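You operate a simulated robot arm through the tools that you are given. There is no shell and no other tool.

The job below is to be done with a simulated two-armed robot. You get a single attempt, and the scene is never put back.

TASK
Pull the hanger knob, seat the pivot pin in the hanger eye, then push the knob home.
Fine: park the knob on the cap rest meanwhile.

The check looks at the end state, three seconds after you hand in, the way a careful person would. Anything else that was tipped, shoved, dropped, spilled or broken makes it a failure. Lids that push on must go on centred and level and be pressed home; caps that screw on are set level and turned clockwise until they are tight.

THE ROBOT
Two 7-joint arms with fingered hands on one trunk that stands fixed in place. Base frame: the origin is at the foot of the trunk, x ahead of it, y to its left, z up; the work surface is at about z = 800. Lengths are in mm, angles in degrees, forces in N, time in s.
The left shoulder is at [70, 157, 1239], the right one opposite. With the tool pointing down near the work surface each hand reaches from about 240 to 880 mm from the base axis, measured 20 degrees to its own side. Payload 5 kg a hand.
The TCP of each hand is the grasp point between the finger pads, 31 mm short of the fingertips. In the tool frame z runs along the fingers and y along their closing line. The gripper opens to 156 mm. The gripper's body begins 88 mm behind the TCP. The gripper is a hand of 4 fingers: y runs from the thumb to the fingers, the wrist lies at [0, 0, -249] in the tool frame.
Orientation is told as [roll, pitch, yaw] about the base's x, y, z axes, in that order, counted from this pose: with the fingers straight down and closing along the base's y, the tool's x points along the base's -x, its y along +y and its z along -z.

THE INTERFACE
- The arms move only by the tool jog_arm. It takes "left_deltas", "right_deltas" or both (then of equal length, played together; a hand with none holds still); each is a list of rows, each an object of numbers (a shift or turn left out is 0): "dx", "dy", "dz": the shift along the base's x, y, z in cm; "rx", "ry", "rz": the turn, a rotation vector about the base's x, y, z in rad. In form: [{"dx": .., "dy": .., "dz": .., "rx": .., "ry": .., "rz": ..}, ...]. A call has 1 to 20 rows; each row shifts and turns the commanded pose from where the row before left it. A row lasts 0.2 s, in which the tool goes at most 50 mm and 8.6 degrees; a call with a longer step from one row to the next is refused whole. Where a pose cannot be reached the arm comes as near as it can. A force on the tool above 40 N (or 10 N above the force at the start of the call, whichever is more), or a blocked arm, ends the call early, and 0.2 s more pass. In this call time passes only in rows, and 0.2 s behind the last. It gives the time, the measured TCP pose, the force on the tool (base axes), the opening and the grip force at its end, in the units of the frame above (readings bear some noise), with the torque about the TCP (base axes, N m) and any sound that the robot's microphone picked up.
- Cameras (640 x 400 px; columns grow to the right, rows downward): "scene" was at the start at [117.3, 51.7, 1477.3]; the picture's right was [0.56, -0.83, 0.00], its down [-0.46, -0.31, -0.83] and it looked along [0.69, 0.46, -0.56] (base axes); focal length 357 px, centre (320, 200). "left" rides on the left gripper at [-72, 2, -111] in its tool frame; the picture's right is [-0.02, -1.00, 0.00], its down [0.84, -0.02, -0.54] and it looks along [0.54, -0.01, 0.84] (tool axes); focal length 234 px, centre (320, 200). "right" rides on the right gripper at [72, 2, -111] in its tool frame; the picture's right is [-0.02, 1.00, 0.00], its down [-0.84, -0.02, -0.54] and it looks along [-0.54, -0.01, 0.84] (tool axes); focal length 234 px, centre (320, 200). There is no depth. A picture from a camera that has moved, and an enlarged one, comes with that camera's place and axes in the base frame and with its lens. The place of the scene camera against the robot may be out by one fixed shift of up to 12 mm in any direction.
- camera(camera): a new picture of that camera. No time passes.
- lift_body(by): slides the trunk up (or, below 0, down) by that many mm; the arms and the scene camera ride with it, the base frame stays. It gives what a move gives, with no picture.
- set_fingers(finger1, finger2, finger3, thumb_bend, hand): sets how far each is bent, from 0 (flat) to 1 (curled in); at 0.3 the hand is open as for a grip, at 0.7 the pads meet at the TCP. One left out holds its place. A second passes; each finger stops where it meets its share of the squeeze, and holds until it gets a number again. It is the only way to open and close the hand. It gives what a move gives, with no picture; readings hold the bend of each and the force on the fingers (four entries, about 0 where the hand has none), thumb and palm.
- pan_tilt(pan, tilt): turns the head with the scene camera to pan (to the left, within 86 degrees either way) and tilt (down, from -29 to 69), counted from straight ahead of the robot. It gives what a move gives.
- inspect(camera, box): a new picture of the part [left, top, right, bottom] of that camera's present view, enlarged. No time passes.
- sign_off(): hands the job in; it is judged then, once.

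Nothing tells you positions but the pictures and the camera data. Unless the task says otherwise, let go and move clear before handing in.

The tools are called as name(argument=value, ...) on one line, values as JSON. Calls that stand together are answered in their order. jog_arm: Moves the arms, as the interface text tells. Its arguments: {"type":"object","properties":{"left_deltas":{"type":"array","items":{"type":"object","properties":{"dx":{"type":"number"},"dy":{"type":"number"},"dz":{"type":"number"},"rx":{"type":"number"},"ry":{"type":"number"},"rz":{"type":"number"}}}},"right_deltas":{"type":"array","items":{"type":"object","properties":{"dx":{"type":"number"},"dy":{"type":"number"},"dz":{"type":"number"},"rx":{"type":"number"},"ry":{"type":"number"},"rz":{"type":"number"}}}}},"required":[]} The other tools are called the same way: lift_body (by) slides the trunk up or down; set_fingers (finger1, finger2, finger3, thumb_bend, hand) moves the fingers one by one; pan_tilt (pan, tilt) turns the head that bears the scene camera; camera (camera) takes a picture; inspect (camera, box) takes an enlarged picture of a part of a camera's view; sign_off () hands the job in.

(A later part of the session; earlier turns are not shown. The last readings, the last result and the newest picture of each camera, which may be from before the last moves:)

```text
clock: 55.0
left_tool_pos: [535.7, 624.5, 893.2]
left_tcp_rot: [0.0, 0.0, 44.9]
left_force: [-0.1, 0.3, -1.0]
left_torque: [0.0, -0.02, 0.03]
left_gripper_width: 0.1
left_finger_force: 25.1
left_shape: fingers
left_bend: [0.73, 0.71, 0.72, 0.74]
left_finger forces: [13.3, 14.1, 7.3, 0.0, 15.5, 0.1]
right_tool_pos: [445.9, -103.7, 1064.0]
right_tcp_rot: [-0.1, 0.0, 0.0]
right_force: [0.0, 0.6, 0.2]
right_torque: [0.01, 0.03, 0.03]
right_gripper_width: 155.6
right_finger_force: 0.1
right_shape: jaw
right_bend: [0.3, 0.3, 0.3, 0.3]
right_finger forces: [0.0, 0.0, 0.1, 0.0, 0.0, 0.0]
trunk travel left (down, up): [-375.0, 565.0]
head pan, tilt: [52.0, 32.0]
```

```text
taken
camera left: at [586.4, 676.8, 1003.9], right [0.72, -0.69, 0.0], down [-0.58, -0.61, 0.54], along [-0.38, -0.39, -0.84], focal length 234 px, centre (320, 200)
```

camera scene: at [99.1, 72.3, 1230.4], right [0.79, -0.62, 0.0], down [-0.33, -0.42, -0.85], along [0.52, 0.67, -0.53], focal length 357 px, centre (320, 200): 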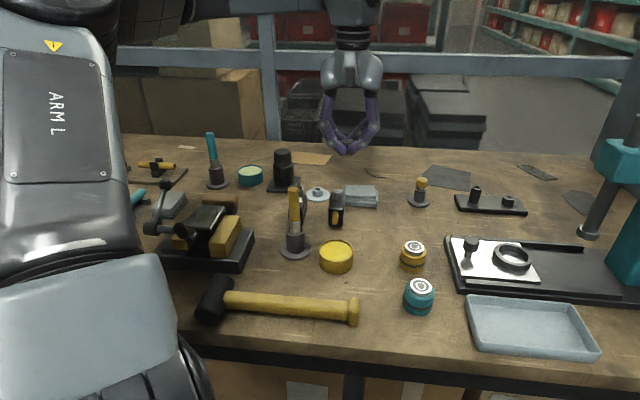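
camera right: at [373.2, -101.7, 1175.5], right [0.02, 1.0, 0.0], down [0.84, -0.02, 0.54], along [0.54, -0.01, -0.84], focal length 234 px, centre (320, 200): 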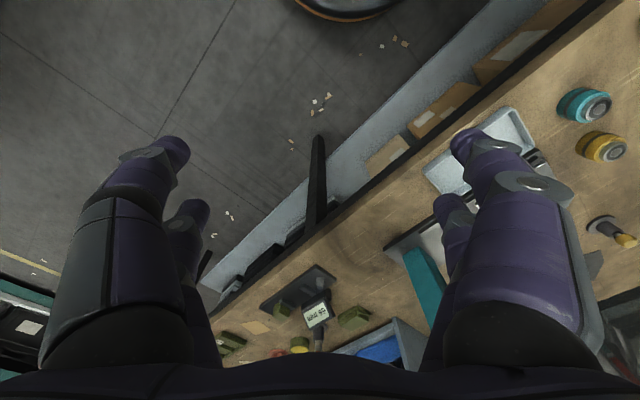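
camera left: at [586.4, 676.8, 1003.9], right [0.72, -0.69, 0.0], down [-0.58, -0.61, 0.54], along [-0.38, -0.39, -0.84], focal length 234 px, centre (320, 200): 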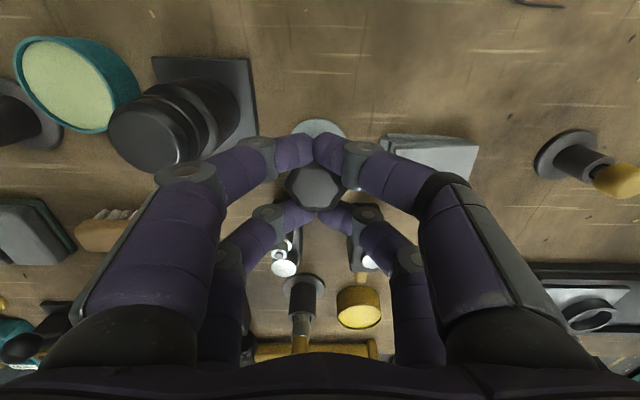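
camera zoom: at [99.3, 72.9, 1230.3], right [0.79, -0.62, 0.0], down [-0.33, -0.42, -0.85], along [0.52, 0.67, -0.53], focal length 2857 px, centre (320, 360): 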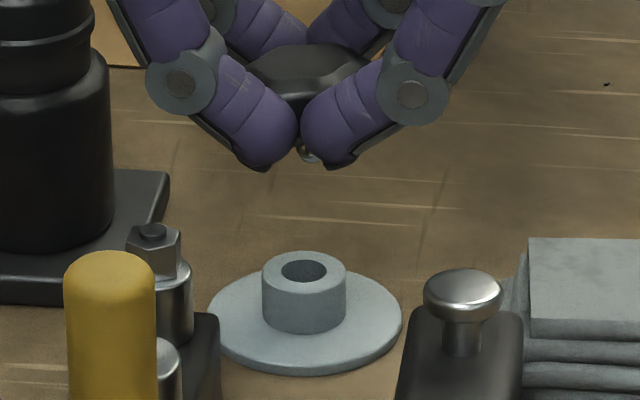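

inspect(camera="scene", box=[305, 165, 333, 200])

inspect(camera="left", box=[270, 100, 370, 220])

```text
11.43 times, centred on (319, 182) of scene
camera zoom: at [99.3, 72.9, 1230.3], right [0.79, -0.62, 0.0], down [-0.33, -0.42, -0.85], along [0.52, 0.67, -0.53], focal length 4082 px, centre (331, 400)
```

zoom: 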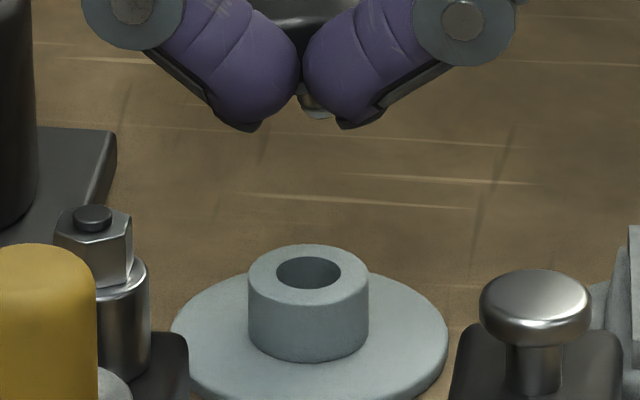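

```text
3.33 times, centred on (320, 160) of left
camera zoom: at [586.4, 676.8, 1003.9], right [0.72, -0.69, 0.0], down [-0.58, -0.61, 0.54], along [-0.38, -0.39, -0.84], focal length 781 px, centre (320, 333)
```

zoom: 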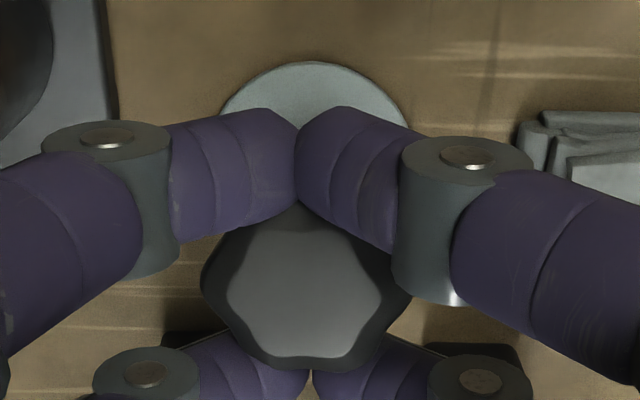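

The stem tip is about 1.5 mm off the hole in the view, which is within the hole's clearance. I'll correct slightly and lower to just above the boss, then look again.

jog_arm(left_deltas=[{"dx": -0.14, "dy": 0.02, "dz": -1.2}, {"dz": -1.0}, {"dz": -0.7}])

inspect(camera="scene", box=[305, 170, 333, 205])

inspect(camera="left", box=[270, 100, 370, 220])

```text
clock: 55.8
left_tool_pos: [532.5, 624.3, 864.1]
left_tcp_rot: [0.1, -0.1, 44.9]
left_force: [-0.2, -0.9, -0.2]
left_torque: [-0.02, 0.01, 0.02]
left_gripper_width: 0.0
left_finger_force: 25.2
left_shape: fingers
left_bend: [0.73, 0.71, 0.72, 0.74]
left_finger forces: [13.4, 14.1, 7.3, 0.0, 15.5, 0.0]
right_tool_pos: [445.1, -102.4, 1065.1]
right_tcp_rot: [0.0, 0.0, 0.0]
right_force: [-0.7, -0.2, 0.6]
right_torque: [-0.02, -0.03, 0.0]
right_gripper_width: 155.9
right_finger_force: 0.0
right_shape: jaw
right_bend: [0.3, 0.3, 0.3, 0.3]
right_finger forces: [0.0, 0.0, 0.0, 0.1, 0.0, 0.0]
trunk travel left (down, up): [-375.0, 565.0]
head pan, tilt: [52.0, 32.0]
```

```text
11.43 times, centred on (319, 188) of scene
camera zoom: at [99.0, 72.7, 1230.3], right [0.79, -0.62, 0.0], down [-0.33, -0.42, -0.85], along [0.52, 0.67, -0.53], focal length 4082 px, centre (331, 343)
```

zoom: 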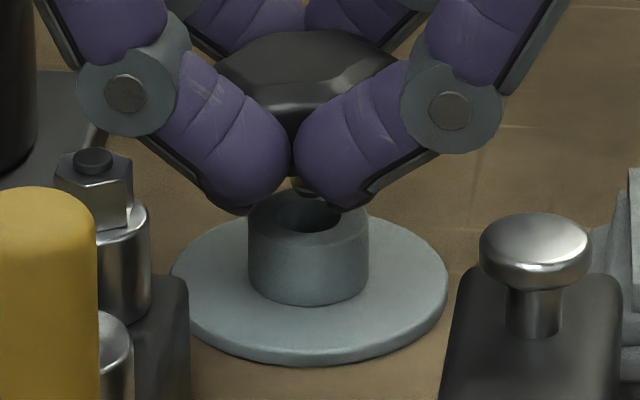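

```text
3.33 times, centred on (320, 160) of left
camera zoom: at [583.6, 676.1, 974.9], right [0.72, -0.69, 0.0], down [-0.58, -0.61, 0.54], along [-0.38, -0.39, -0.84], focal length 781 px, centre (320, 333)
```

zoom: 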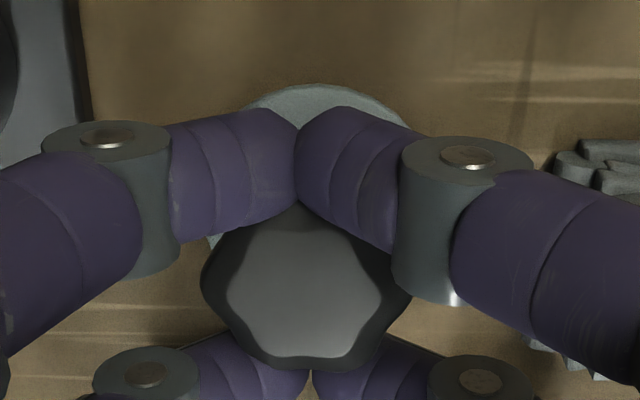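

The stem is lined up with the hole. I'll lower it another 8 mm in small steps so the stem tip enters the hole, watching the force.

jog_arm(left_deltas=[{"dz": -0.2}, {"dz": -0.2}])

jog_arm(left_deltas=[{"dz": -0.15}, {"dz": -0.15}])

inspect(camera="scene", box=[305, 170, 333, 205])

```text
clock: 56.4
left_tool_pos: [531.7, 624.3, 858.2]
left_tcp_rot: [0.1, -0.1, 44.9]
left_force: [0.7, 0.2, -1.0]
left_torque: [-0.02, 0.01, 0.01]
left_gripper_width: 0.0
left_finger_force: 25.5
left_shape: fingers
left_bend: [0.73, 0.71, 0.72, 0.74]
left_finger forces: [13.4, 14.1, 7.5, 0.0, 15.5, 0.0]
right_tool_pos: [445.7, -103.8, 1064.7]
right_tcp_rot: [0.0, 0.0, 0.0]
right_force: [-1.5, -0.4, -0.3]
right_torque: [0.03, 0.02, 0.0]
right_gripper_width: 156.1
right_finger_force: 0.1
right_shape: jaw
right_bend: [0.3, 0.3, 0.3, 0.3]
right_finger forces: [0.0, 0.0, 0.0, 0.1, 0.1, 0.0]
trunk travel left (down, up): [-375.0, 565.0]
head pan, tilt: [52.0, 32.0]
```

```text
clock: 57.0
left_tool_pos: [532.7, 623.9, 856.6]
left_tcp_rot: [0.1, 0.1, 44.9]
left_force: [-0.8, -0.4, -1.3]
left_torque: [-0.01, 0.0, 0.01]
left_gripper_width: 0.3
left_finger_force: 25.0
left_shape: fingers
left_bend: [0.73, 0.71, 0.72, 0.74]
left_finger forces: [13.4, 14.1, 7.4, 0.0, 15.5, 0.1]
right_tool_pos: [444.9, -104.5, 1064.6]
right_tcp_rot: [0.0, 0.0, 0.0]
right_force: [0.1, 0.2, 0.4]
right_torque: [0.0, 0.0, -0.01]
right_gripper_width: 156.0
right_finger_force: 0.0
right_shape: jaw
right_bend: [0.3, 0.3, 0.3, 0.3]
right_finger forces: [0.1, 0.0, 0.0, 0.0, 0.1, 0.0]
trunk travel left (down, up): [-375.0, 565.0]
head pan, tilt: [52.0, 32.0]
```

```text
11.43 times, centred on (319, 188) of scene
camera zoom: at [99.0, 72.4, 1230.3], right [0.79, -0.62, 0.0], down [-0.33, -0.42, -0.85], along [0.52, 0.67, -0.53], focal length 4082 px, centre (331, 343)
```

zoom: 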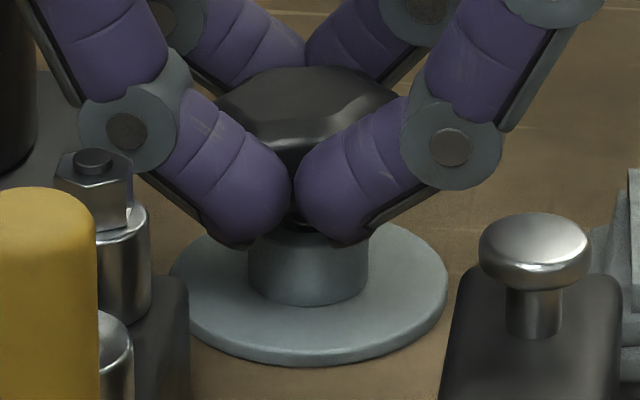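

jog_arm(left_deltas=[{"dz": -0.12}, {"dz": -0.12}])

inspect(camera="scene", box=[305, 170, 333, 205])

```text
clock: 57.6
left_tool_pos: [531.8, 623.7, 852.7]
left_tcp_rot: [0.0, 0.0, 44.9]
left_force: [0.4, -0.5, -0.6]
left_torque: [0.02, 0.01, -0.01]
left_gripper_width: 0.3
left_finger_force: 25.2
left_shape: fingers
left_bend: [0.73, 0.71, 0.72, 0.74]
left_finger forces: [13.5, 14.1, 7.4, 0.0, 15.5, 0.1]
right_tool_pos: [446.1, -103.2, 1065.5]
right_tcp_rot: [0.0, 0.0, 0.0]
right_force: [0.3, 1.2, 0.0]
right_torque: [0.01, -0.01, 0.0]
right_gripper_width: 155.9
right_finger_force: 0.1
right_shape: jaw
right_bend: [0.3, 0.3, 0.3, 0.3]
right_finger forces: [0.0, 0.1, 0.0, 0.0, 0.1, 0.0]
trunk travel left (down, up): [-375.0, 565.0]
head pan, tilt: [52.0, 32.0]
```

```text
11.43 times, centred on (319, 188) of scene
camera zoom: at [99.0, 72.5, 1230.3], right [0.79, -0.62, 0.0], down [-0.33, -0.42, -0.85], along [0.52, 0.67, -0.53], focal length 4082 px, centre (331, 343)
```

zoom: 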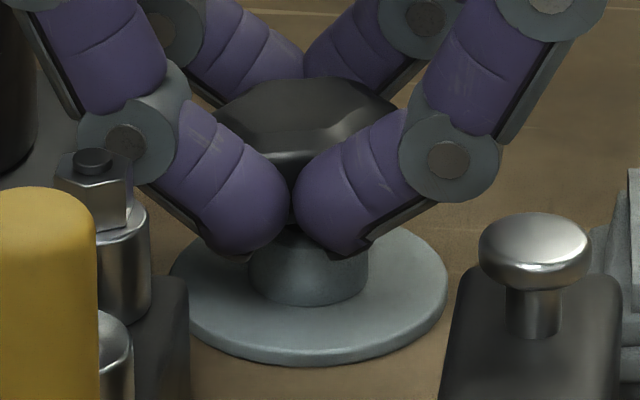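

jog_arm(left_deltas=[{"dz": -0.12}, {"dz": -0.12}])

inspect(camera="scene", box=[305, 170, 333, 205])

inspect(camera="left", box=[270, 100, 370, 220])

```text
clock: 58.2
left_tool_pos: [532.9, 623.8, 851.9]
left_tcp_rot: [0.0, -0.1, 44.8]
left_force: [0.9, -0.1, -0.7]
left_torque: [0.01, 0.02, 0.02]
left_gripper_width: 0.3
left_finger_force: 25.1
left_shape: fingers
left_bend: [0.73, 0.71, 0.72, 0.74]
left_finger forces: [13.4, 14.1, 7.4, 0.0, 15.5, 0.0]
right_tool_pos: [445.3, -103.5, 1066.4]
right_tcp_rot: [0.0, 0.0, -0.1]
right_force: [-0.2, 0.2, -0.5]
right_torque: [-0.01, 0.01, -0.01]
right_gripper_width: 156.0
right_finger_force: 0.0
right_shape: jaw
right_bend: [0.3, 0.3, 0.3, 0.3]
right_finger forces: [0.1, 0.0, 0.1, 0.0, 0.0, 0.0]
trunk travel left (down, up): [-375.0, 565.0]
head pan, tilt: [52.0, 32.0]
```

```text
11.43 times, centred on (319, 188) of scene
camera zoom: at [99.0, 72.5, 1230.3], right [0.79, -0.62, 0.0], down [-0.33, -0.42, -0.85], along [0.52, 0.67, -0.53], focal length 4082 px, centre (331, 343)
```

zoom: 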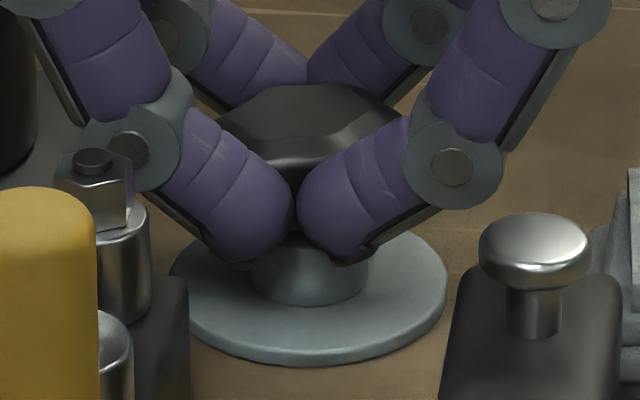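

```text
3.33 times, centred on (320, 160) of left
camera zoom: at [583.5, 675.2, 963.4], right [0.72, -0.69, 0.0], down [-0.58, -0.61, 0.54], along [-0.38, -0.39, -0.84], focal length 781 px, centre (320, 333)
```

zoom: 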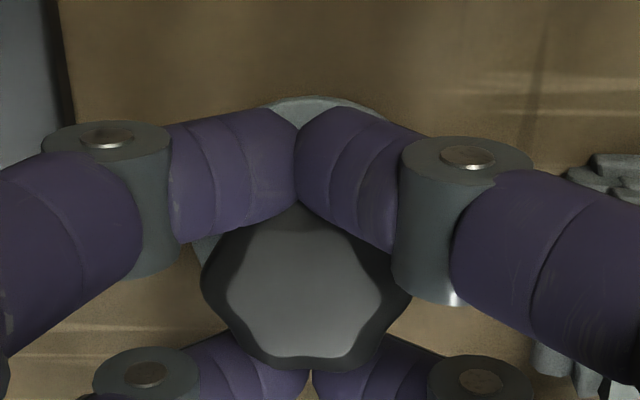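

jog_arm(left_deltas=[{"dz": -0.15}, {"dz": -0.15}])

jog_arm(left_deltas=[{"dz": -0.12}, {"dz": -0.1}])

inspect(camera="scene", box=[305, 170, 333, 205])

```text
clock: 58.8
left_tool_pos: [531.8, 621.6, 848.6]
left_tcp_rot: [0.0, -0.2, 44.9]
left_force: [1.0, 2.3, 6.9]
left_torque: [0.17, -0.08, -0.05]
left_gripper_width: 0.1
left_finger_force: 26.1
left_shape: fingers
left_bend: [0.73, 0.71, 0.72, 0.75]
left_finger forces: [14.5, 13.8, 6.4, 0.0, 17.2, 0.0]
right_tool_pos: [446.0, -103.8, 1066.2]
right_tcp_rot: [0.0, 0.1, 0.0]
right_force: [0.0, 0.0, 1.0]
right_torque: [-0.03, 0.0, 0.02]
right_gripper_width: 155.8
right_finger_force: 0.1
right_shape: jaw
right_bend: [0.3, 0.3, 0.3, 0.3]
right_finger forces: [0.0, 0.0, 0.0, 0.1, 0.0, 0.0]
trunk travel left (down, up): [-375.0, 565.0]
head pan, tilt: [52.0, 32.0]
```

```text
clock: 59.4
left_tool_pos: [531.0, 622.2, 848.1]
left_tcp_rot: [-0.1, -0.4, 45.0]
left_force: [4.9, 4.3, 14.8]
left_torque: [0.34, -0.08, -0.03]
left_gripper_width: 0.0
left_finger_force: 26.7
left_shape: fingers
left_bend: [0.74, 0.71, 0.72, 0.75]
left_finger forces: [16.0, 13.1, 5.8, 0.1, 20.0, 0.0]
right_tool_pos: [445.4, -105.4, 1065.8]
right_tcp_rot: [0.1, 0.0, 0.1]
right_force: [-0.2, 0.1, 0.2]
right_torque: [0.0, -0.02, -0.01]
right_gripper_width: 155.9
right_finger_force: 0.1
right_shape: jaw
right_bend: [0.3, 0.3, 0.3, 0.3]
right_finger forces: [0.0, 0.0, 0.0, 0.1, 0.0, 0.1]
trunk travel left (down, up): [-375.0, 565.0]
head pan, tilt: [52.0, 32.0]
```

```text
11.43 times, centred on (319, 188) of scene
camera zoom: at [98.3, 71.5, 1230.7], right [0.79, -0.62, 0.0], down [-0.33, -0.42, -0.85], along [0.52, 0.67, -0.53], focal length 4082 px, centre (331, 343)
```

zoom: 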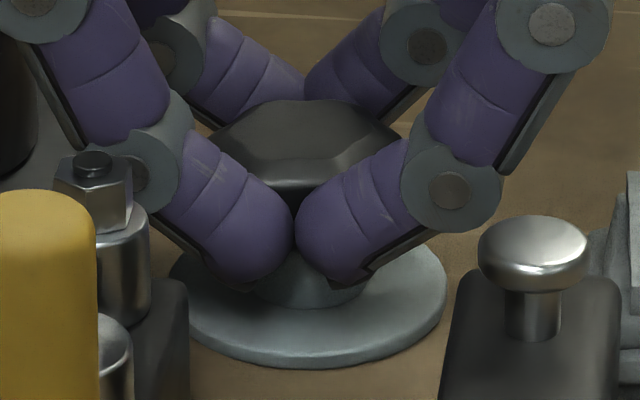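

Contact at about 15 N now, with the stem well inside the hole. I'll back off 1.5 mm and open the fingers gradually so the knob settles.

jog_arm(left_deltas=[{"dz": 0.15}])

set_fingers(hand="left", finger1=0.7, finger2=0.69, finger3=0.69, thumb_bend=0.7)

inspect(camera="scene", box=[305, 170, 333, 205])

```text
clock: 59.8
left_tool_pos: [532.3, 622.1, 847.5]
left_tcp_rot: [0.0, -0.1, 44.9]
left_force: [6.6, 6.0, 14.2]
left_torque: [0.33, -0.18, -0.09]
left_gripper_width: 0.0
left_finger_force: 26.9
left_shape: fingers
left_bend: [0.74, 0.71, 0.72, 0.75]
left_finger forces: [16.4, 12.5, 5.6, 0.0, 20.2, 0.0]
right_tool_pos: [444.9, -104.7, 1065.4]
right_tcp_rot: [0.0, -0.1, -0.1]
right_force: [-0.7, -0.1, -0.3]
right_torque: [-0.01, 0.0, -0.02]
right_gripper_width: 155.9
right_finger_force: 0.1
right_shape: jaw
right_bend: [0.3, 0.3, 0.3, 0.3]
right_finger forces: [0.0, 0.0, 0.0, 0.0, 0.1, 0.1]
trunk travel left (down, up): [-375.0, 565.0]
head pan, tilt: [52.0, 32.0]
```

```text
clock: 60.8
left_tool_pos: [531.0, 621.9, 848.1]
left_tcp_rot: [0.0, -0.1, 44.9]
left_force: [-0.3, 4.3, 11.1]
left_torque: [0.2, 0.01, 0.04]
left_gripper_width: 4.5
left_finger_force: 7.6
left_shape: fingers
left_bend: [0.69, 0.69, 0.69, 0.71]
left_finger forces: [6.6, 5.0, 1.2, 0.0, 3.5, 0.0]
right_tool_pos: [445.5, -104.5, 1065.4]
right_tcp_rot: [0.0, 0.0, 0.0]
right_force: [-0.1, 0.1, 0.1]
right_torque: [0.0, 0.02, 0.0]
right_gripper_width: 155.7
right_finger_force: 0.2
right_shape: jaw
right_bend: [0.3, 0.3, 0.3, 0.3]
right_finger forces: [0.0, 0.1, 0.0, 0.1, 0.0, 0.0]
trunk travel left (down, up): [-375.0, 565.0]
head pan, tilt: [52.0, 32.0]
```

```text
11.43 times, centred on (319, 188) of scene
camera zoom: at [98.0, 72.0, 1230.5], right [0.79, -0.62, 0.0], down [-0.33, -0.42, -0.85], along [0.52, 0.67, -0.53], focal length 4082 px, centre (331, 343)
```

zoom: 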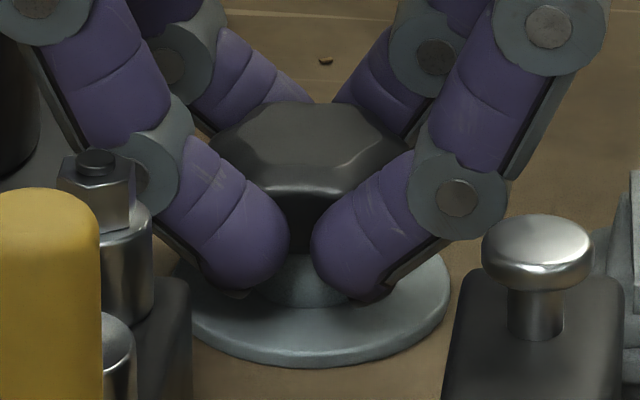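

set_fingers(hand="left", finger1=0.66, finger2=0.66, finger3=0.66, thumb_bend=0.67)

inspect(camera="scene", box=[305, 170, 333, 205])

inspect(camera="left", box=[270, 100, 370, 220])

```text
clock: 61.8
left_tool_pos: [532.0, 623.0, 847.1]
left_tcp_rot: [0.1, 0.0, 44.9]
left_force: [-0.5, -0.6, 0.3]
left_torque: [0.02, -0.01, -0.01]
left_gripper_width: 16.3
left_finger_force: 0.0
left_shape: fingers
left_bend: [0.66, 0.66, 0.66, 0.67]
left_finger forces: [0.0, 0.1, 0.0, 0.0, 0.0, 0.1]
right_tool_pos: [445.5, -104.0, 1065.6]
right_tcp_rot: [-0.1, 0.0, -0.1]
right_force: [0.7, -0.4, -0.2]
right_torque: [-0.02, -0.02, -0.01]
right_gripper_width: 155.8
right_finger_force: 0.0
right_shape: jaw
right_bend: [0.3, 0.3, 0.3, 0.3]
right_finger forces: [0.0, 0.0, 0.0, 0.0, 0.0, 0.0]
trunk travel left (down, up): [-375.0, 565.0]
head pan, tilt: [52.0, 32.0]
```

```text
11.43 times, centred on (319, 188) of scene
camera zoom: at [99.0, 72.4, 1230.3], right [0.79, -0.62, 0.0], down [-0.33, -0.42, -0.85], along [0.52, 0.67, -0.53], focal length 4082 px, centre (331, 343)
```

zoom: 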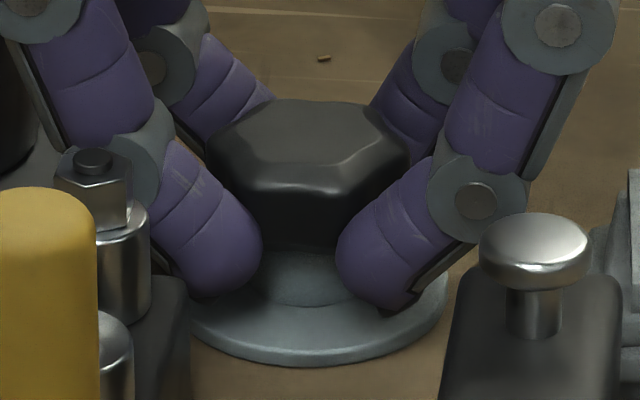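

```text
3.33 times, centred on (320, 160) of left
camera zoom: at [582.2, 674.5, 958.6], right [0.72, -0.69, 0.0], down [-0.58, -0.61, 0.54], along [-0.38, -0.39, -0.84], focal length 781 px, centre (320, 333)
```

zoom: 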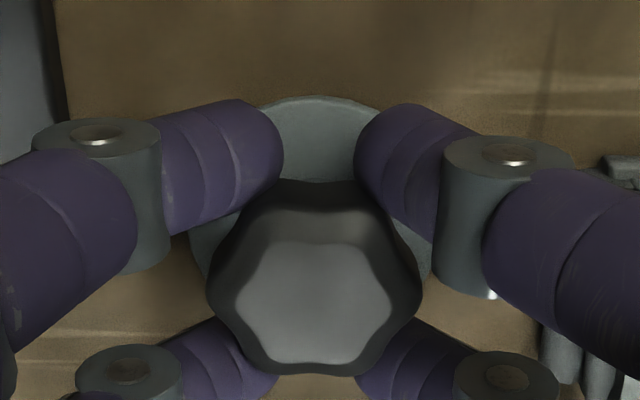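

The knob rests on the cap rest with no load on the fingers. I'll open a little more to clear its lobes and check that the outer knuckles stay off the neighbouring parts.

set_fingers(hand="left", finger1=0.61, finger2=0.61, finger3=0.61, thumb_bend=0.61)

inspect(camera="scene", box=[295, 155, 345, 210])

inspect(camera="left", box=[220, 100, 420, 300])

```text
clock: 62.8
left_tool_pos: [532.4, 621.9, 845.7]
left_tcp_rot: [0.0, 0.1, 44.8]
left_force: [0.7, 0.3, -0.1]
left_torque: [0.01, 0.01, 0.02]
left_gripper_width: 36.8
left_finger_force: 0.0
left_shape: fingers
left_bend: [0.61, 0.61, 0.61, 0.61]
left_finger forces: [0.0, 0.1, 0.0, 0.0, 0.0, 0.1]
right_tool_pos: [444.4, -103.7, 1065.7]
right_tcp_rot: [-0.1, 0.1, 0.0]
right_force: [-0.2, 0.1, 0.9]
right_torque: [-0.01, 0.0, 0.02]
right_gripper_width: 155.9
right_finger_force: 0.1
right_shape: jaw
right_bend: [0.3, 0.3, 0.3, 0.3]
right_finger forces: [0.0, 0.0, 0.0, 0.0, 0.0, 0.1]
trunk travel left (down, up): [-375.0, 565.0]
head pan, tilt: [52.0, 32.0]
```

```text
7.27 times, centred on (320, 182) of scene
camera zoom: at [99.0, 72.5, 1230.3], right [0.79, -0.62, 0.0], down [-0.33, -0.42, -0.85], along [0.52, 0.67, -0.53], focal length 2597 px, centre (320, 327)
```

zoom: 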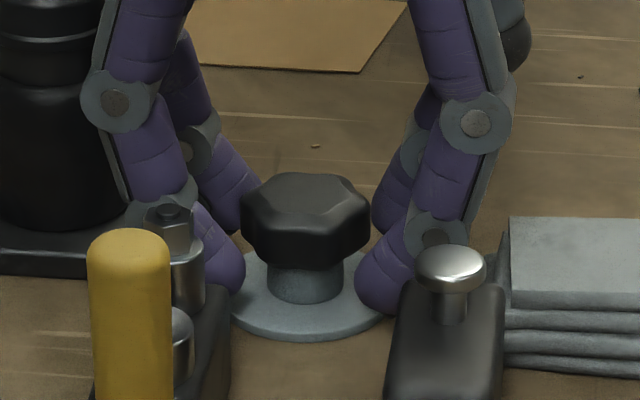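

```text
2.00 times, centred on (320, 200) of left
camera zoom: at [582.2, 674.6, 958.6], right [0.72, -0.69, 0.0], down [-0.58, -0.61, 0.54], along [-0.38, -0.39, -0.84], focal length 468 px, centre (320, 200)
```

zoom: 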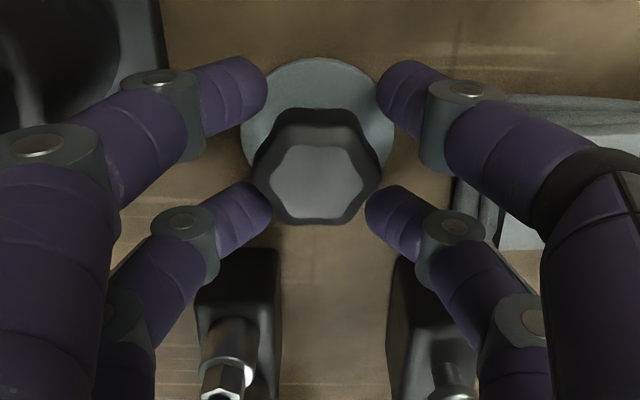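

The knob is parked level on the cap rest. I'll lift the hand straight up and clear, then move toward the pivot pin.

jog_arm(left_deltas=[{"dz": 1.5}, {"dz": 2.5}, {"dz": 3.5}, {"dz": 3.5}])

inspect(camera="scene", box=[290, 150, 350, 215])

jog_arm(left_deltas=[{"dx": 2.4, "dy": -2.5, "rz": -0.137}, {"dx": 2.4, "dy": -2.5, "rz": -0.137}, {"dx": 2.4, "dy": -2.5, "rz": -0.137}, {"dx": 2.4, "dy": -2.5, "rz": -0.137}, {"dx": 2.4, "dy": -2.5, "rz": -0.137}, {"dx": 1.0, "dy": -2.0, "rz": -0.137}, {"rz": -0.137}], right_deltas=[{"dx": 2.5, "dy": 1.2, "rz": 0.14}, {"dx": 2.5, "dy": 1.2, "rz": 0.14}, {"dx": 2.5, "dy": 1.2, "rz": 0.14}, {"dx": 2.5, "dy": 1.2, "rz": 0.14}, {"dx": 2.5, "dy": 1.2, "rz": 0.14}, {"dx": 2.5, "dy": 1.2, "rz": 0.14}, {"dx": 2.5, "dy": 1.2, "rz": 0.14}])

```text
clock: 63.8
left_tool_pos: [532.4, 623.3, 956.2]
left_tcp_rot: [0.0, 0.0, 45.0]
left_force: [0.5, -0.4, -1.0]
left_torque: [0.0, 0.01, -0.01]
left_gripper_width: 37.0
left_finger_force: 0.1
left_shape: fingers
left_bend: [0.61, 0.61, 0.61, 0.61]
left_finger forces: [0.1, 0.0, 0.1, 0.0, 0.0, 0.0]
right_tool_pos: [444.6, -104.5, 1064.9]
right_tcp_rot: [0.0, 0.1, 0.1]
right_force: [0.3, -0.9, -0.1]
right_torque: [0.02, -0.01, -0.02]
right_gripper_width: 155.7
right_finger_force: 0.1
right_shape: jaw
right_bend: [0.3, 0.3, 0.3, 0.3]
right_finger forces: [0.0, 0.0, 0.0, 0.0, 0.0, 0.0]
trunk travel left (down, up): [-375.0, 565.0]
head pan, tilt: [52.0, 32.0]
```

```text
6.15 times, centred on (320, 182) of scene
camera zoom: at [98.9, 71.6, 1230.3], right [0.79, -0.62, 0.0], down [-0.33, -0.42, -0.85], along [0.52, 0.67, -0.53], focal length 2198 px, centre (320, 308)
```

zoom: 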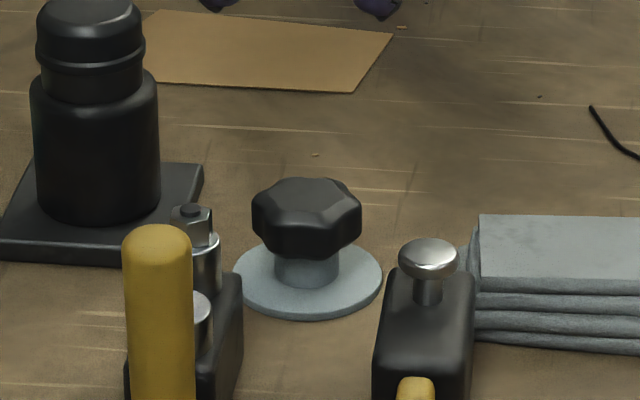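

```text
clock: 65.4
left_tool_pos: [662.4, 480.0, 956.5]
left_tcp_rot: [-0.1, 0.0, -10.2]
left_force: [-0.6, -0.1, -1.0]
left_torque: [-0.05, -0.03, 0.03]
left_gripper_width: 37.3
left_finger_force: 0.1
left_shape: fingers
left_bend: [0.61, 0.61, 0.61, 0.61]
left_finger forces: [0.0, 0.1, 0.0, 0.0, 0.0, 0.1]
right_tool_pos: [621.4, -17.7, 1064.3]
right_tcp_rot: [-0.1, 0.1, 56.3]
right_force: [0.2, -0.2, 0.1]
right_torque: [-0.04, 0.02, -0.02]
right_gripper_width: 155.7
right_finger_force: 0.0
right_shape: jaw
right_bend: [0.3, 0.3, 0.3, 0.3]
right_finger forces: [0.0, 0.0, 0.1, 0.1, 0.0, 0.0]
trunk travel left (down, up): [-375.0, 565.0]
head pan, tilt: [52.0, 32.0]
```

The knob is parked well. I'll finish turning the right hand to use its camera as a side view, and set the left hand to pinch with finger1 and thumb, keeping finger2/3 wide open.

jog_arm(right_deltas=[{"rz": 0.147}, {"rz": 0.147}, {"rz": 0.147}, {"rz": 0.147}])

set_fingers(hand="left", finger1=0.56, finger2=0.3, finger3=0.3, thumb_bend=0.56)

camera(camera="left")

camera(camera="right")

pan_tilt(pan=34, tilt=28)

camera(camera="scene")

```text
clock: 66.4
left_tool_pos: [663.0, 480.7, 955.8]
left_tcp_rot: [-0.1, 0.0, -10.0]
left_force: [0.6, 0.7, -0.1]
left_torque: [-0.02, 0.03, 0.0]
left_gripper_width: 37.3
left_finger_force: 0.0
left_shape: fingers
left_bend: [0.61, 0.61, 0.61, 0.61]
left_finger forces: [0.0, 0.1, 0.0, 0.0, 0.0, 0.0]
right_tool_pos: [620.6, -15.0, 1065.4]
right_tcp_rot: [0.0, 0.0, 90.3]
right_force: [-5.5, 4.8, -1.3]
right_torque: [-0.22, -0.04, 0.52]
right_gripper_width: 156.0
right_finger_force: 0.0
right_shape: jaw
right_bend: [0.3, 0.3, 0.32, 0.3]
right_finger forces: [0.1, 0.0, 6.9, 0.0, 0.0, 0.0]
trunk travel left (down, up): [-375.0, 565.0]
head pan, tilt: [52.0, 32.0]
```

```text
clock: 67.4
left_tool_pos: [662.8, 479.2, 958.2]
left_tcp_rot: [0.0, 0.0, -10.1]
left_force: [0.3, 0.5, 0.5]
left_torque: [0.02, -0.01, 0.01]
left_gripper_width: 56.5
left_finger_force: 0.0
left_shape: fingers
left_bend: [0.56, 0.3, 0.3, 0.56]
left_finger forces: [0.0, 0.1, 0.1, 0.0, 0.0, 0.1]
right_tool_pos: [619.5, -18.0, 1065.6]
right_tcp_rot: [-0.1, 0.0, 90.0]
right_force: [-8.4, 2.9, -0.9]
right_torque: [-0.11, -0.16, 0.36]
right_gripper_width: 155.6
right_finger_force: 0.0
right_shape: jaw
right_bend: [0.3, 0.3, 0.34, 0.3]
right_finger forces: [0.0, 0.1, 9.3, 0.0, 0.1, 0.0]
trunk travel left (down, up): [-375.0, 565.0]
head pan, tilt: [52.0, 32.0]
```

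```text
taken
camera left: at [734.4, 468.1, 1069.9], right [-0.15, -0.99, 0.0], down [-0.83, 0.13, 0.54], along [-0.54, 0.08, -0.84], focal length 234 px, centre (320, 200)
```

left: 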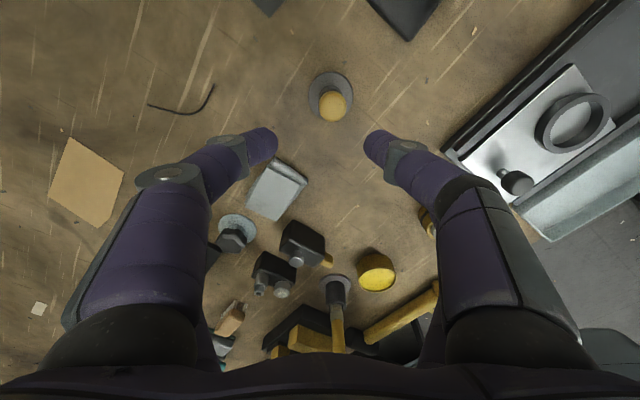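

```text
taken
camera right: at [617.1, -90.6, 1176.0], right [-1.0, 0.03, 0.0], down [0.02, 0.84, 0.54], along [0.02, 0.54, -0.84], focal length 234 px, centre (320, 200)
```

right: 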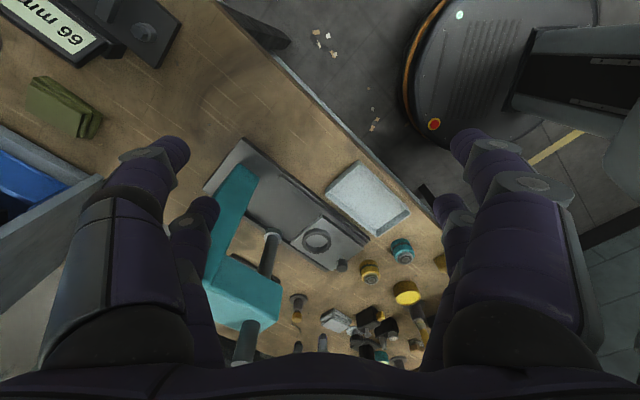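

```text
clock: 68.2
left_tool_pos: [661.2, 479.2, 958.5]
left_tcp_rot: [0.0, -0.2, -10.1]
left_force: [0.0, 0.8, 0.2]
left_torque: [0.01, -0.03, 0.02]
left_gripper_width: 56.6
left_finger_force: 0.0
left_shape: fingers
left_bend: [0.56, 0.3, 0.3, 0.56]
left_finger forces: [0.0, 0.0, 0.0, 0.0, 0.1, 0.0]
right_tool_pos: [620.0, -18.7, 1065.9]
right_tcp_rot: [0.0, 0.2, 89.9]
right_force: [-8.7, 2.5, -1.4]
right_torque: [-0.06, -0.22, 0.38]
right_gripper_width: 156.1
right_finger_force: 0.0
right_shape: jaw
right_bend: [0.3, 0.3, 0.34, 0.3]
right_finger forces: [0.0, 0.1, 9.6, 0.0, 0.0, 0.0]
trunk travel left (down, up): [-375.0, 565.0]
head pan, tilt: [34.0, 28.0]
```

```text
taken
camera scene: at [118.2, 53.4, 1236.7], right [0.56, -0.83, 0.0], down [-0.39, -0.26, -0.88], along [0.73, 0.49, -0.47], focal length 357 px, centre (320, 200)
```

scene: 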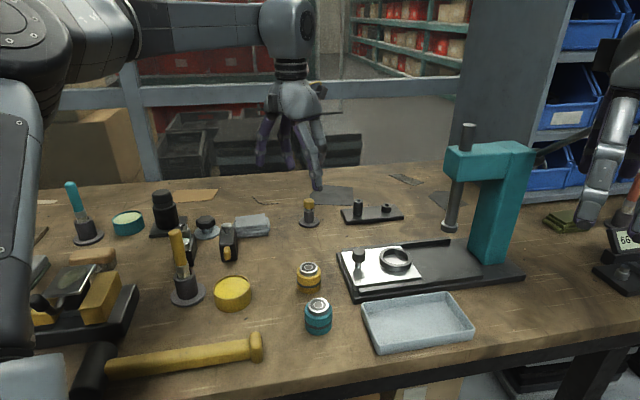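

The right hand's finger3 is touching something near the press (about 9 N). I'll back the right hand away at once in -x and then check that the press hasn't moved.

jog_arm(right_deltas=[{"dx": -2.0, "dy": -0.5}, {"dx": -4.0, "dy": -2.0}, {"dx": -4.0, "dy": -2.0}])

camera(camera="right")

inspect(camera="scene", box=[320, 100, 640, 300])

```text
clock: 69.0
left_tool_pos: [663.2, 476.7, 959.5]
left_tcp_rot: [0.1, -0.1, -10.0]
left_force: [0.2, 0.0, -0.2]
left_torque: [0.01, -0.02, 0.0]
left_gripper_width: 56.7
left_finger_force: 0.0
left_shape: fingers
left_bend: [0.56, 0.3, 0.3, 0.56]
left_finger forces: [0.0, 0.0, 0.0, 0.0, 0.0, 0.0]
right_tool_pos: [517.9, -65.8, 1061.8]
right_tcp_rot: [-0.1, 0.0, 89.9]
right_force: [0.2, -0.4, 0.7]
right_torque: [0.02, -0.03, -0.03]
right_gripper_width: 155.8
right_finger_force: 0.1
right_shape: jaw
right_bend: [0.3, 0.3, 0.3, 0.3]
right_finger forces: [0.0, 0.0, 0.0, 0.0, 0.0, 0.0]
trunk travel left (down, up): [-375.0, 565.0]
head pan, tilt: [34.0, 28.0]
```

```text
taken
camera right: at [515.3, -137.2, 1173.5], right [-1.0, 0.03, 0.0], down [0.02, 0.84, 0.55], along [0.02, 0.54, -0.84], focal length 234 px, centre (320, 200)
```

right: 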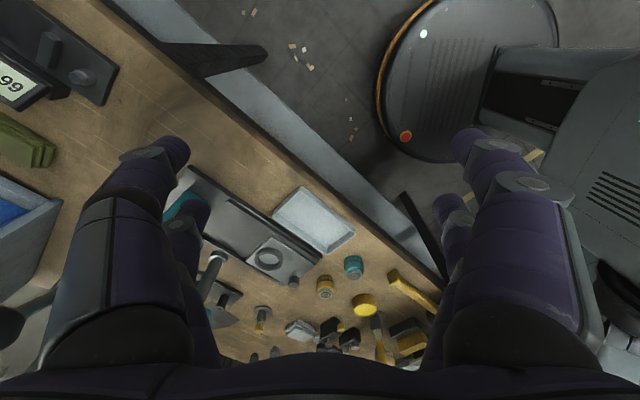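

```text
2.00 times, centred on (480, 200) of scene
camera zoom: at [118.7, 51.7, 1236.8], right [0.56, -0.83, 0.0], down [-0.39, -0.26, -0.88], along [0.73, 0.49, -0.47], focal length 714 px, centre (0, 200)
```

zoom: 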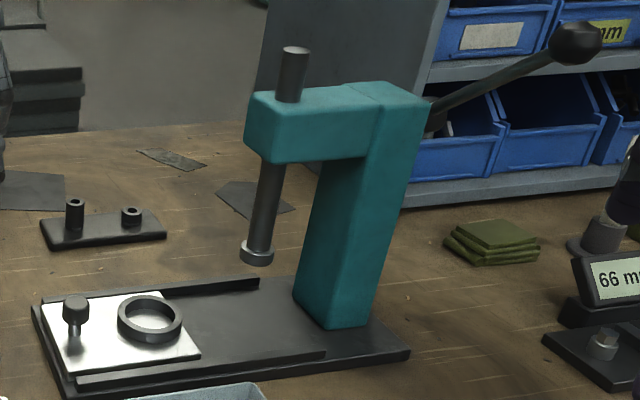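

The right hand is free again, and it had only touched the press lever's ball; the lever and ram look unchanged. I'll turn the right hand away from there to look toward the plate from the side.

jog_arm(right_deltas=[{"rz": -0.145}, {"rz": -0.145}, {"rz": -0.145}])

camera(camera="right")

inspect(camera="left", box=[230, 50, 410, 190])

```text
clock: 69.8
left_tool_pos: [663.5, 478.8, 958.0]
left_tcp_rot: [0.0, 0.0, -10.1]
left_force: [0.9, -0.5, 0.5]
left_torque: [0.03, -0.01, -0.03]
left_gripper_width: 56.7
left_finger_force: 0.1
left_shape: fingers
left_bend: [0.56, 0.3, 0.3, 0.56]
left_finger forces: [0.0, 0.0, 0.1, 0.0, 0.0, 0.0]
right_tool_pos: [521.3, -65.4, 1064.6]
right_tcp_rot: [0.0, 0.0, 64.8]
right_force: [0.4, 0.2, 0.0]
right_torque: [0.0, 0.0, -0.03]
right_gripper_width: 156.1
right_finger_force: 0.0
right_shape: jaw
right_bend: [0.3, 0.3, 0.3, 0.3]
right_finger forces: [0.0, 0.0, 0.1, 0.0, 0.0, 0.1]
trunk travel left (down, up): [-375.0, 565.0]
head pan, tilt: [34.0, 28.0]
```

```text
taken
camera right: at [487.4, -128.6, 1175.1], right [-0.89, 0.45, 0.0], down [0.38, 0.75, 0.54], along [0.24, 0.49, -0.84], focal length 234 px, centre (320, 200)
```

right: 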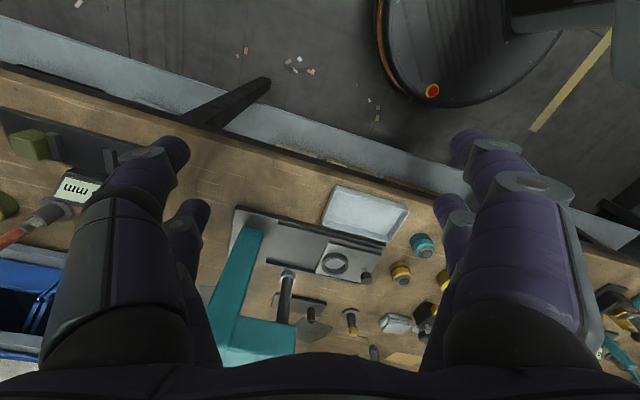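

```text
2.86 times, centred on (320, 120) of left
camera zoom: at [735.4, 467.7, 1069.4], right [-0.15, -0.99, 0.0], down [-0.83, 0.13, 0.54], along [-0.54, 0.08, -0.84], focal length 669 px, centre (320, 429)
```

zoom: 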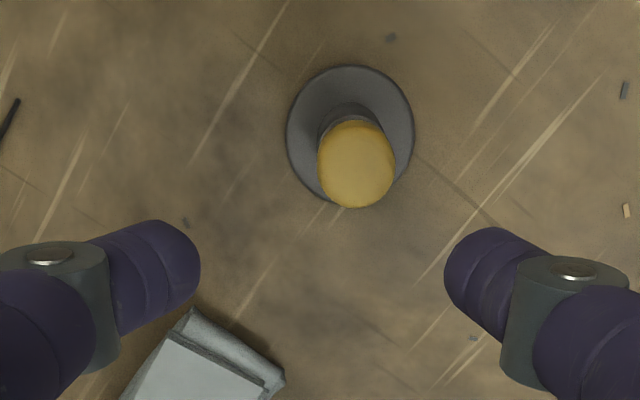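

Using the wrist view, the pin is at tool (-27.6, -9.7); the finger1/thumb pinch plane is at about tool x = -22. I'll align the pinch over the pin head and descend to grip height.

jog_arm(left_deltas=[{"dx": 0.38, "dy": -1.05, "dz": -1.5}, {"dz": -2.5}, {"dz": -2.0}, {"dz": -1.0}])

inspect(camera="left", box=[230, 70, 410, 220])

inspect(camera="scene", box=[270, 150, 350, 240])

```text
clock: 70.8
left_tool_pos: [665.8, 468.2, 886.7]
left_tcp_rot: [-0.1, -0.1, -10.1]
left_force: [0.4, 1.5, 0.5]
left_torque: [0.02, 0.04, -0.02]
left_gripper_width: 56.5
left_finger_force: 0.0
left_shape: fingers
left_bend: [0.56, 0.3, 0.3, 0.56]
left_finger forces: [0.0, 0.0, 0.0, 0.0, 0.1, 0.0]
right_tool_pos: [520.6, -63.9, 1064.1]
right_tcp_rot: [0.0, 0.0, 65.0]
right_force: [-0.1, -0.2, 0.3]
right_torque: [0.02, -0.02, 0.0]
right_gripper_width: 155.8
right_finger_force: 0.0
right_shape: jaw
right_bend: [0.3, 0.3, 0.3, 0.3]
right_finger forces: [0.1, 0.0, 0.0, 0.0, 0.0, 0.0]
trunk travel left (down, up): [-375.0, 565.0]
head pan, tilt: [34.0, 28.0]
```

```text
2.67 times, centred on (320, 145) of left
camera zoom: at [738.5, 456.8, 997.5], right [-0.15, -0.99, 0.0], down [-0.83, 0.13, 0.54], along [-0.54, 0.08, -0.84], focal length 624 px, centre (320, 347)
```

zoom: 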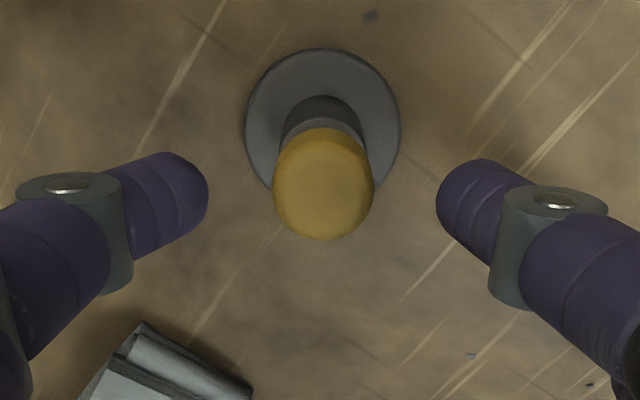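

```text
4.44 times, centred on (310, 195) of scene
camera zoom: at [119.7, 53.1, 1236.6], right [0.56, -0.83, 0.0], down [-0.39, -0.26, -0.88], along [0.73, 0.49, -0.47], focal length 1587 px, centre (364, 222)
```

zoom: 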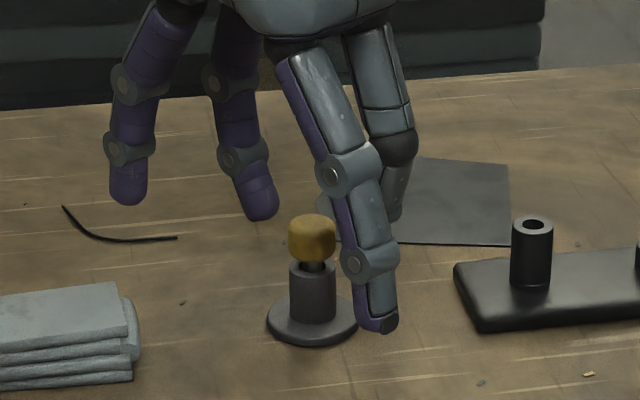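

jog_arm(left_deltas=[{"dx": 0.4, "dy": -0.02, "dz": -0.7}, {"dz": -0.6}])

set_fingers(hand="left", finger1=0.62, thumb_bend=0.62)

inspect(camera="left", box=[230, 70, 410, 220])

inspect(camera="scene", box=[270, 160, 350, 240])

```text
clock: 71.4
left_tool_pos: [669.5, 467.0, 872.8]
left_tcp_rot: [0.0, 0.0, -10.1]
left_force: [0.2, 0.9, 1.0]
left_torque: [0.02, 0.01, 0.0]
left_gripper_width: 56.5
left_finger_force: 0.1
left_shape: fingers
left_bend: [0.56, 0.3, 0.3, 0.56]
left_finger forces: [0.0, 0.0, 0.0, 0.0, 0.0, 0.1]
right_tool_pos: [519.9, -64.0, 1065.0]
right_tcp_rot: [0.1, 0.1, 64.9]
right_force: [0.1, -0.6, 0.1]
right_torque: [0.01, 0.0, 0.01]
right_gripper_width: 156.1
right_finger_force: 0.0
right_shape: jaw
right_bend: [0.3, 0.3, 0.3, 0.3]
right_finger forces: [0.0, 0.1, 0.1, 0.0, 0.0, 0.0]
trunk travel left (down, up): [-375.0, 565.0]
head pan, tilt: [34.0, 28.0]
```

```text
clock: 72.4
left_tool_pos: [669.8, 467.6, 873.1]
left_tcp_rot: [0.0, 0.0, -10.1]
left_force: [0.0, 0.3, -0.7]
left_torque: [0.01, -0.01, 0.03]
left_gripper_width: 34.4
left_finger_force: 0.0
left_shape: fingers
left_bend: [0.62, 0.3, 0.3, 0.62]
left_finger forces: [0.0, 0.0, 0.1, 0.0, 0.0, 0.0]
right_tool_pos: [519.8, -64.3, 1064.3]
right_tcp_rot: [0.1, 0.0, 64.9]
right_force: [0.3, -0.1, 0.2]
right_torque: [-0.02, -0.01, 0.01]
right_gripper_width: 156.0
right_finger_force: 0.1
right_shape: jaw
right_bend: [0.3, 0.3, 0.3, 0.3]
right_finger forces: [0.0, 0.0, 0.0, 0.0, 0.0, 0.1]
trunk travel left (down, up): [-375.0, 565.0]
head pan, tilt: [34.0, 28.0]
```

```text
2.67 times, centred on (320, 145) of left
camera zoom: at [742.1, 456.7, 985.0], right [-0.15, -0.99, 0.0], down [-0.83, 0.13, 0.54], along [-0.54, 0.08, -0.84], focal length 624 px, centre (320, 347)
```

zoom: 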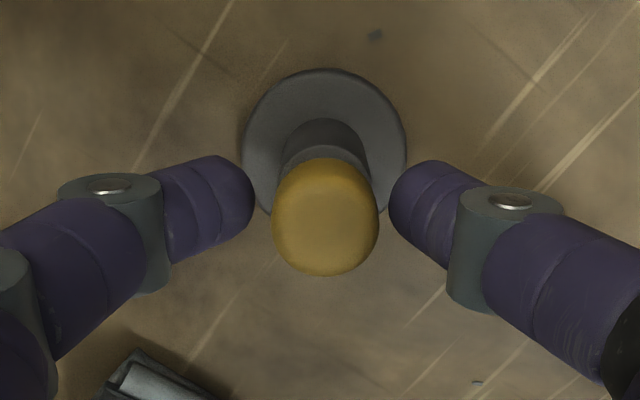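

```text
5.00 times, centred on (310, 200) of scene
camera zoom: at [119.5, 52.9, 1236.6], right [0.56, -0.83, 0.0], down [-0.39, -0.26, -0.88], along [0.73, 0.49, -0.47], focal length 1786 px, centre (370, 200)
```

zoom: 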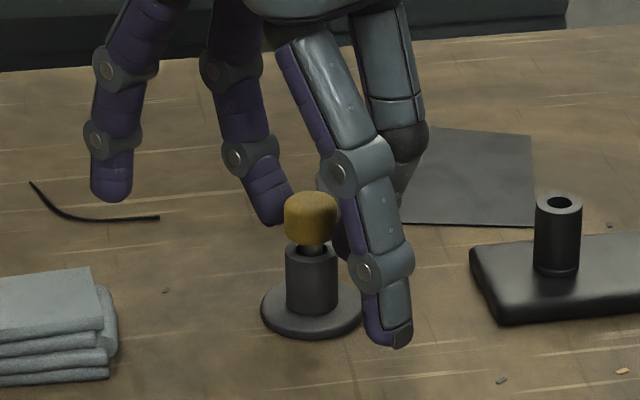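

The pinch is centred on the pin head. I'll close finger1 and thumb step by step.

set_fingers(hand="left", finger1=0.66, thumb_bend=0.66)

set_fingers(hand="left", finger1=0.7, thumb_bend=0.7)

inspect(camera="left", box=[230, 70, 410, 220])

inspect(camera="scene", box=[280, 170, 340, 230])

```text
clock: 73.4
left_tool_pos: [670.5, 467.9, 873.6]
left_tcp_rot: [0.0, 0.1, -10.1]
left_force: [-0.7, 0.6, 0.0]
left_torque: [-0.02, -0.02, -0.01]
left_gripper_width: 24.5
left_finger_force: 1.3
left_shape: fingers
left_bend: [0.64, 0.3, 0.3, 0.65]
left_finger forces: [1.6, 0.0, 0.1, 0.0, 1.7, 0.0]
right_tool_pos: [519.6, -63.4, 1065.6]
right_tcp_rot: [0.0, -0.1, 64.9]
right_force: [-0.2, 0.0, -0.3]
right_torque: [-0.02, 0.03, -0.01]
right_gripper_width: 155.9
right_finger_force: 0.1
right_shape: jaw
right_bend: [0.3, 0.3, 0.3, 0.3]
right_finger forces: [0.0, 0.1, 0.0, 0.0, 0.0, 0.0]
trunk travel left (down, up): [-375.0, 565.0]
head pan, tilt: [34.0, 28.0]
```

```text
clock: 74.4
left_tool_pos: [670.6, 467.4, 874.1]
left_tcp_rot: [0.1, 0.0, -10.1]
left_force: [0.9, 0.2, 0.4]
left_torque: [0.0, 0.05, 0.01]
left_gripper_width: 22.1
left_finger_force: 6.4
left_shape: fingers
left_bend: [0.64, 0.3, 0.3, 0.67]
left_finger forces: [6.0, 0.0, 0.0, 0.1, 6.1, 0.0]
right_tool_pos: [520.0, -63.9, 1065.6]
right_tcp_rot: [0.0, 0.1, 64.8]
right_force: [-0.6, -0.1, 0.7]
right_torque: [0.01, -0.03, 0.02]
right_gripper_width: 155.9
right_finger_force: 0.0
right_shape: jaw
right_bend: [0.3, 0.3, 0.3, 0.3]
right_finger forces: [0.1, 0.0, 0.0, 0.0, 0.1, 0.0]
trunk travel left (down, up): [-375.0, 565.0]
head pan, tilt: [34.0, 28.0]
```

```text
2.67 times, centred on (320, 145) of left
camera zoom: at [742.2, 456.7, 984.9], right [-0.15, -0.99, 0.0], down [-0.83, 0.13, 0.54], along [-0.54, 0.08, -0.84], focal length 624 px, centre (320, 347)
```

zoom: 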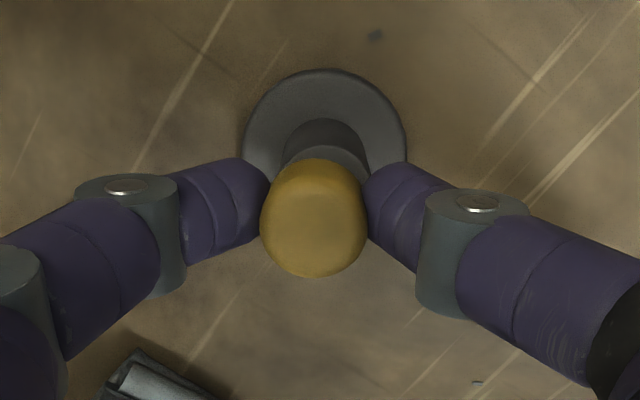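

```text
6.67 times, centred on (310, 200) of scene
camera zoom: at [119.5, 52.9, 1236.6], right [0.56, -0.83, 0.0], down [-0.39, -0.26, -0.88], along [0.73, 0.49, -0.47], focal length 2381 px, centre (387, 200)
```

zoom: 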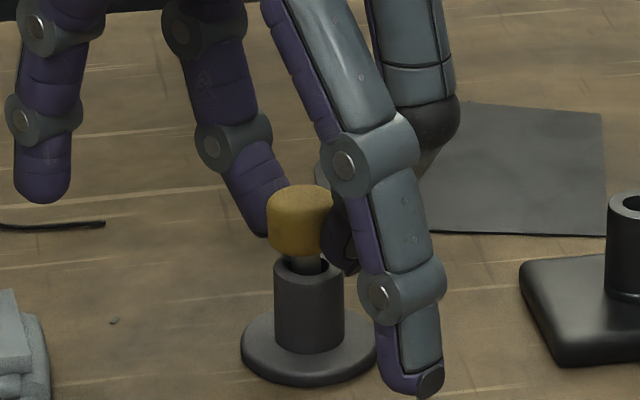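

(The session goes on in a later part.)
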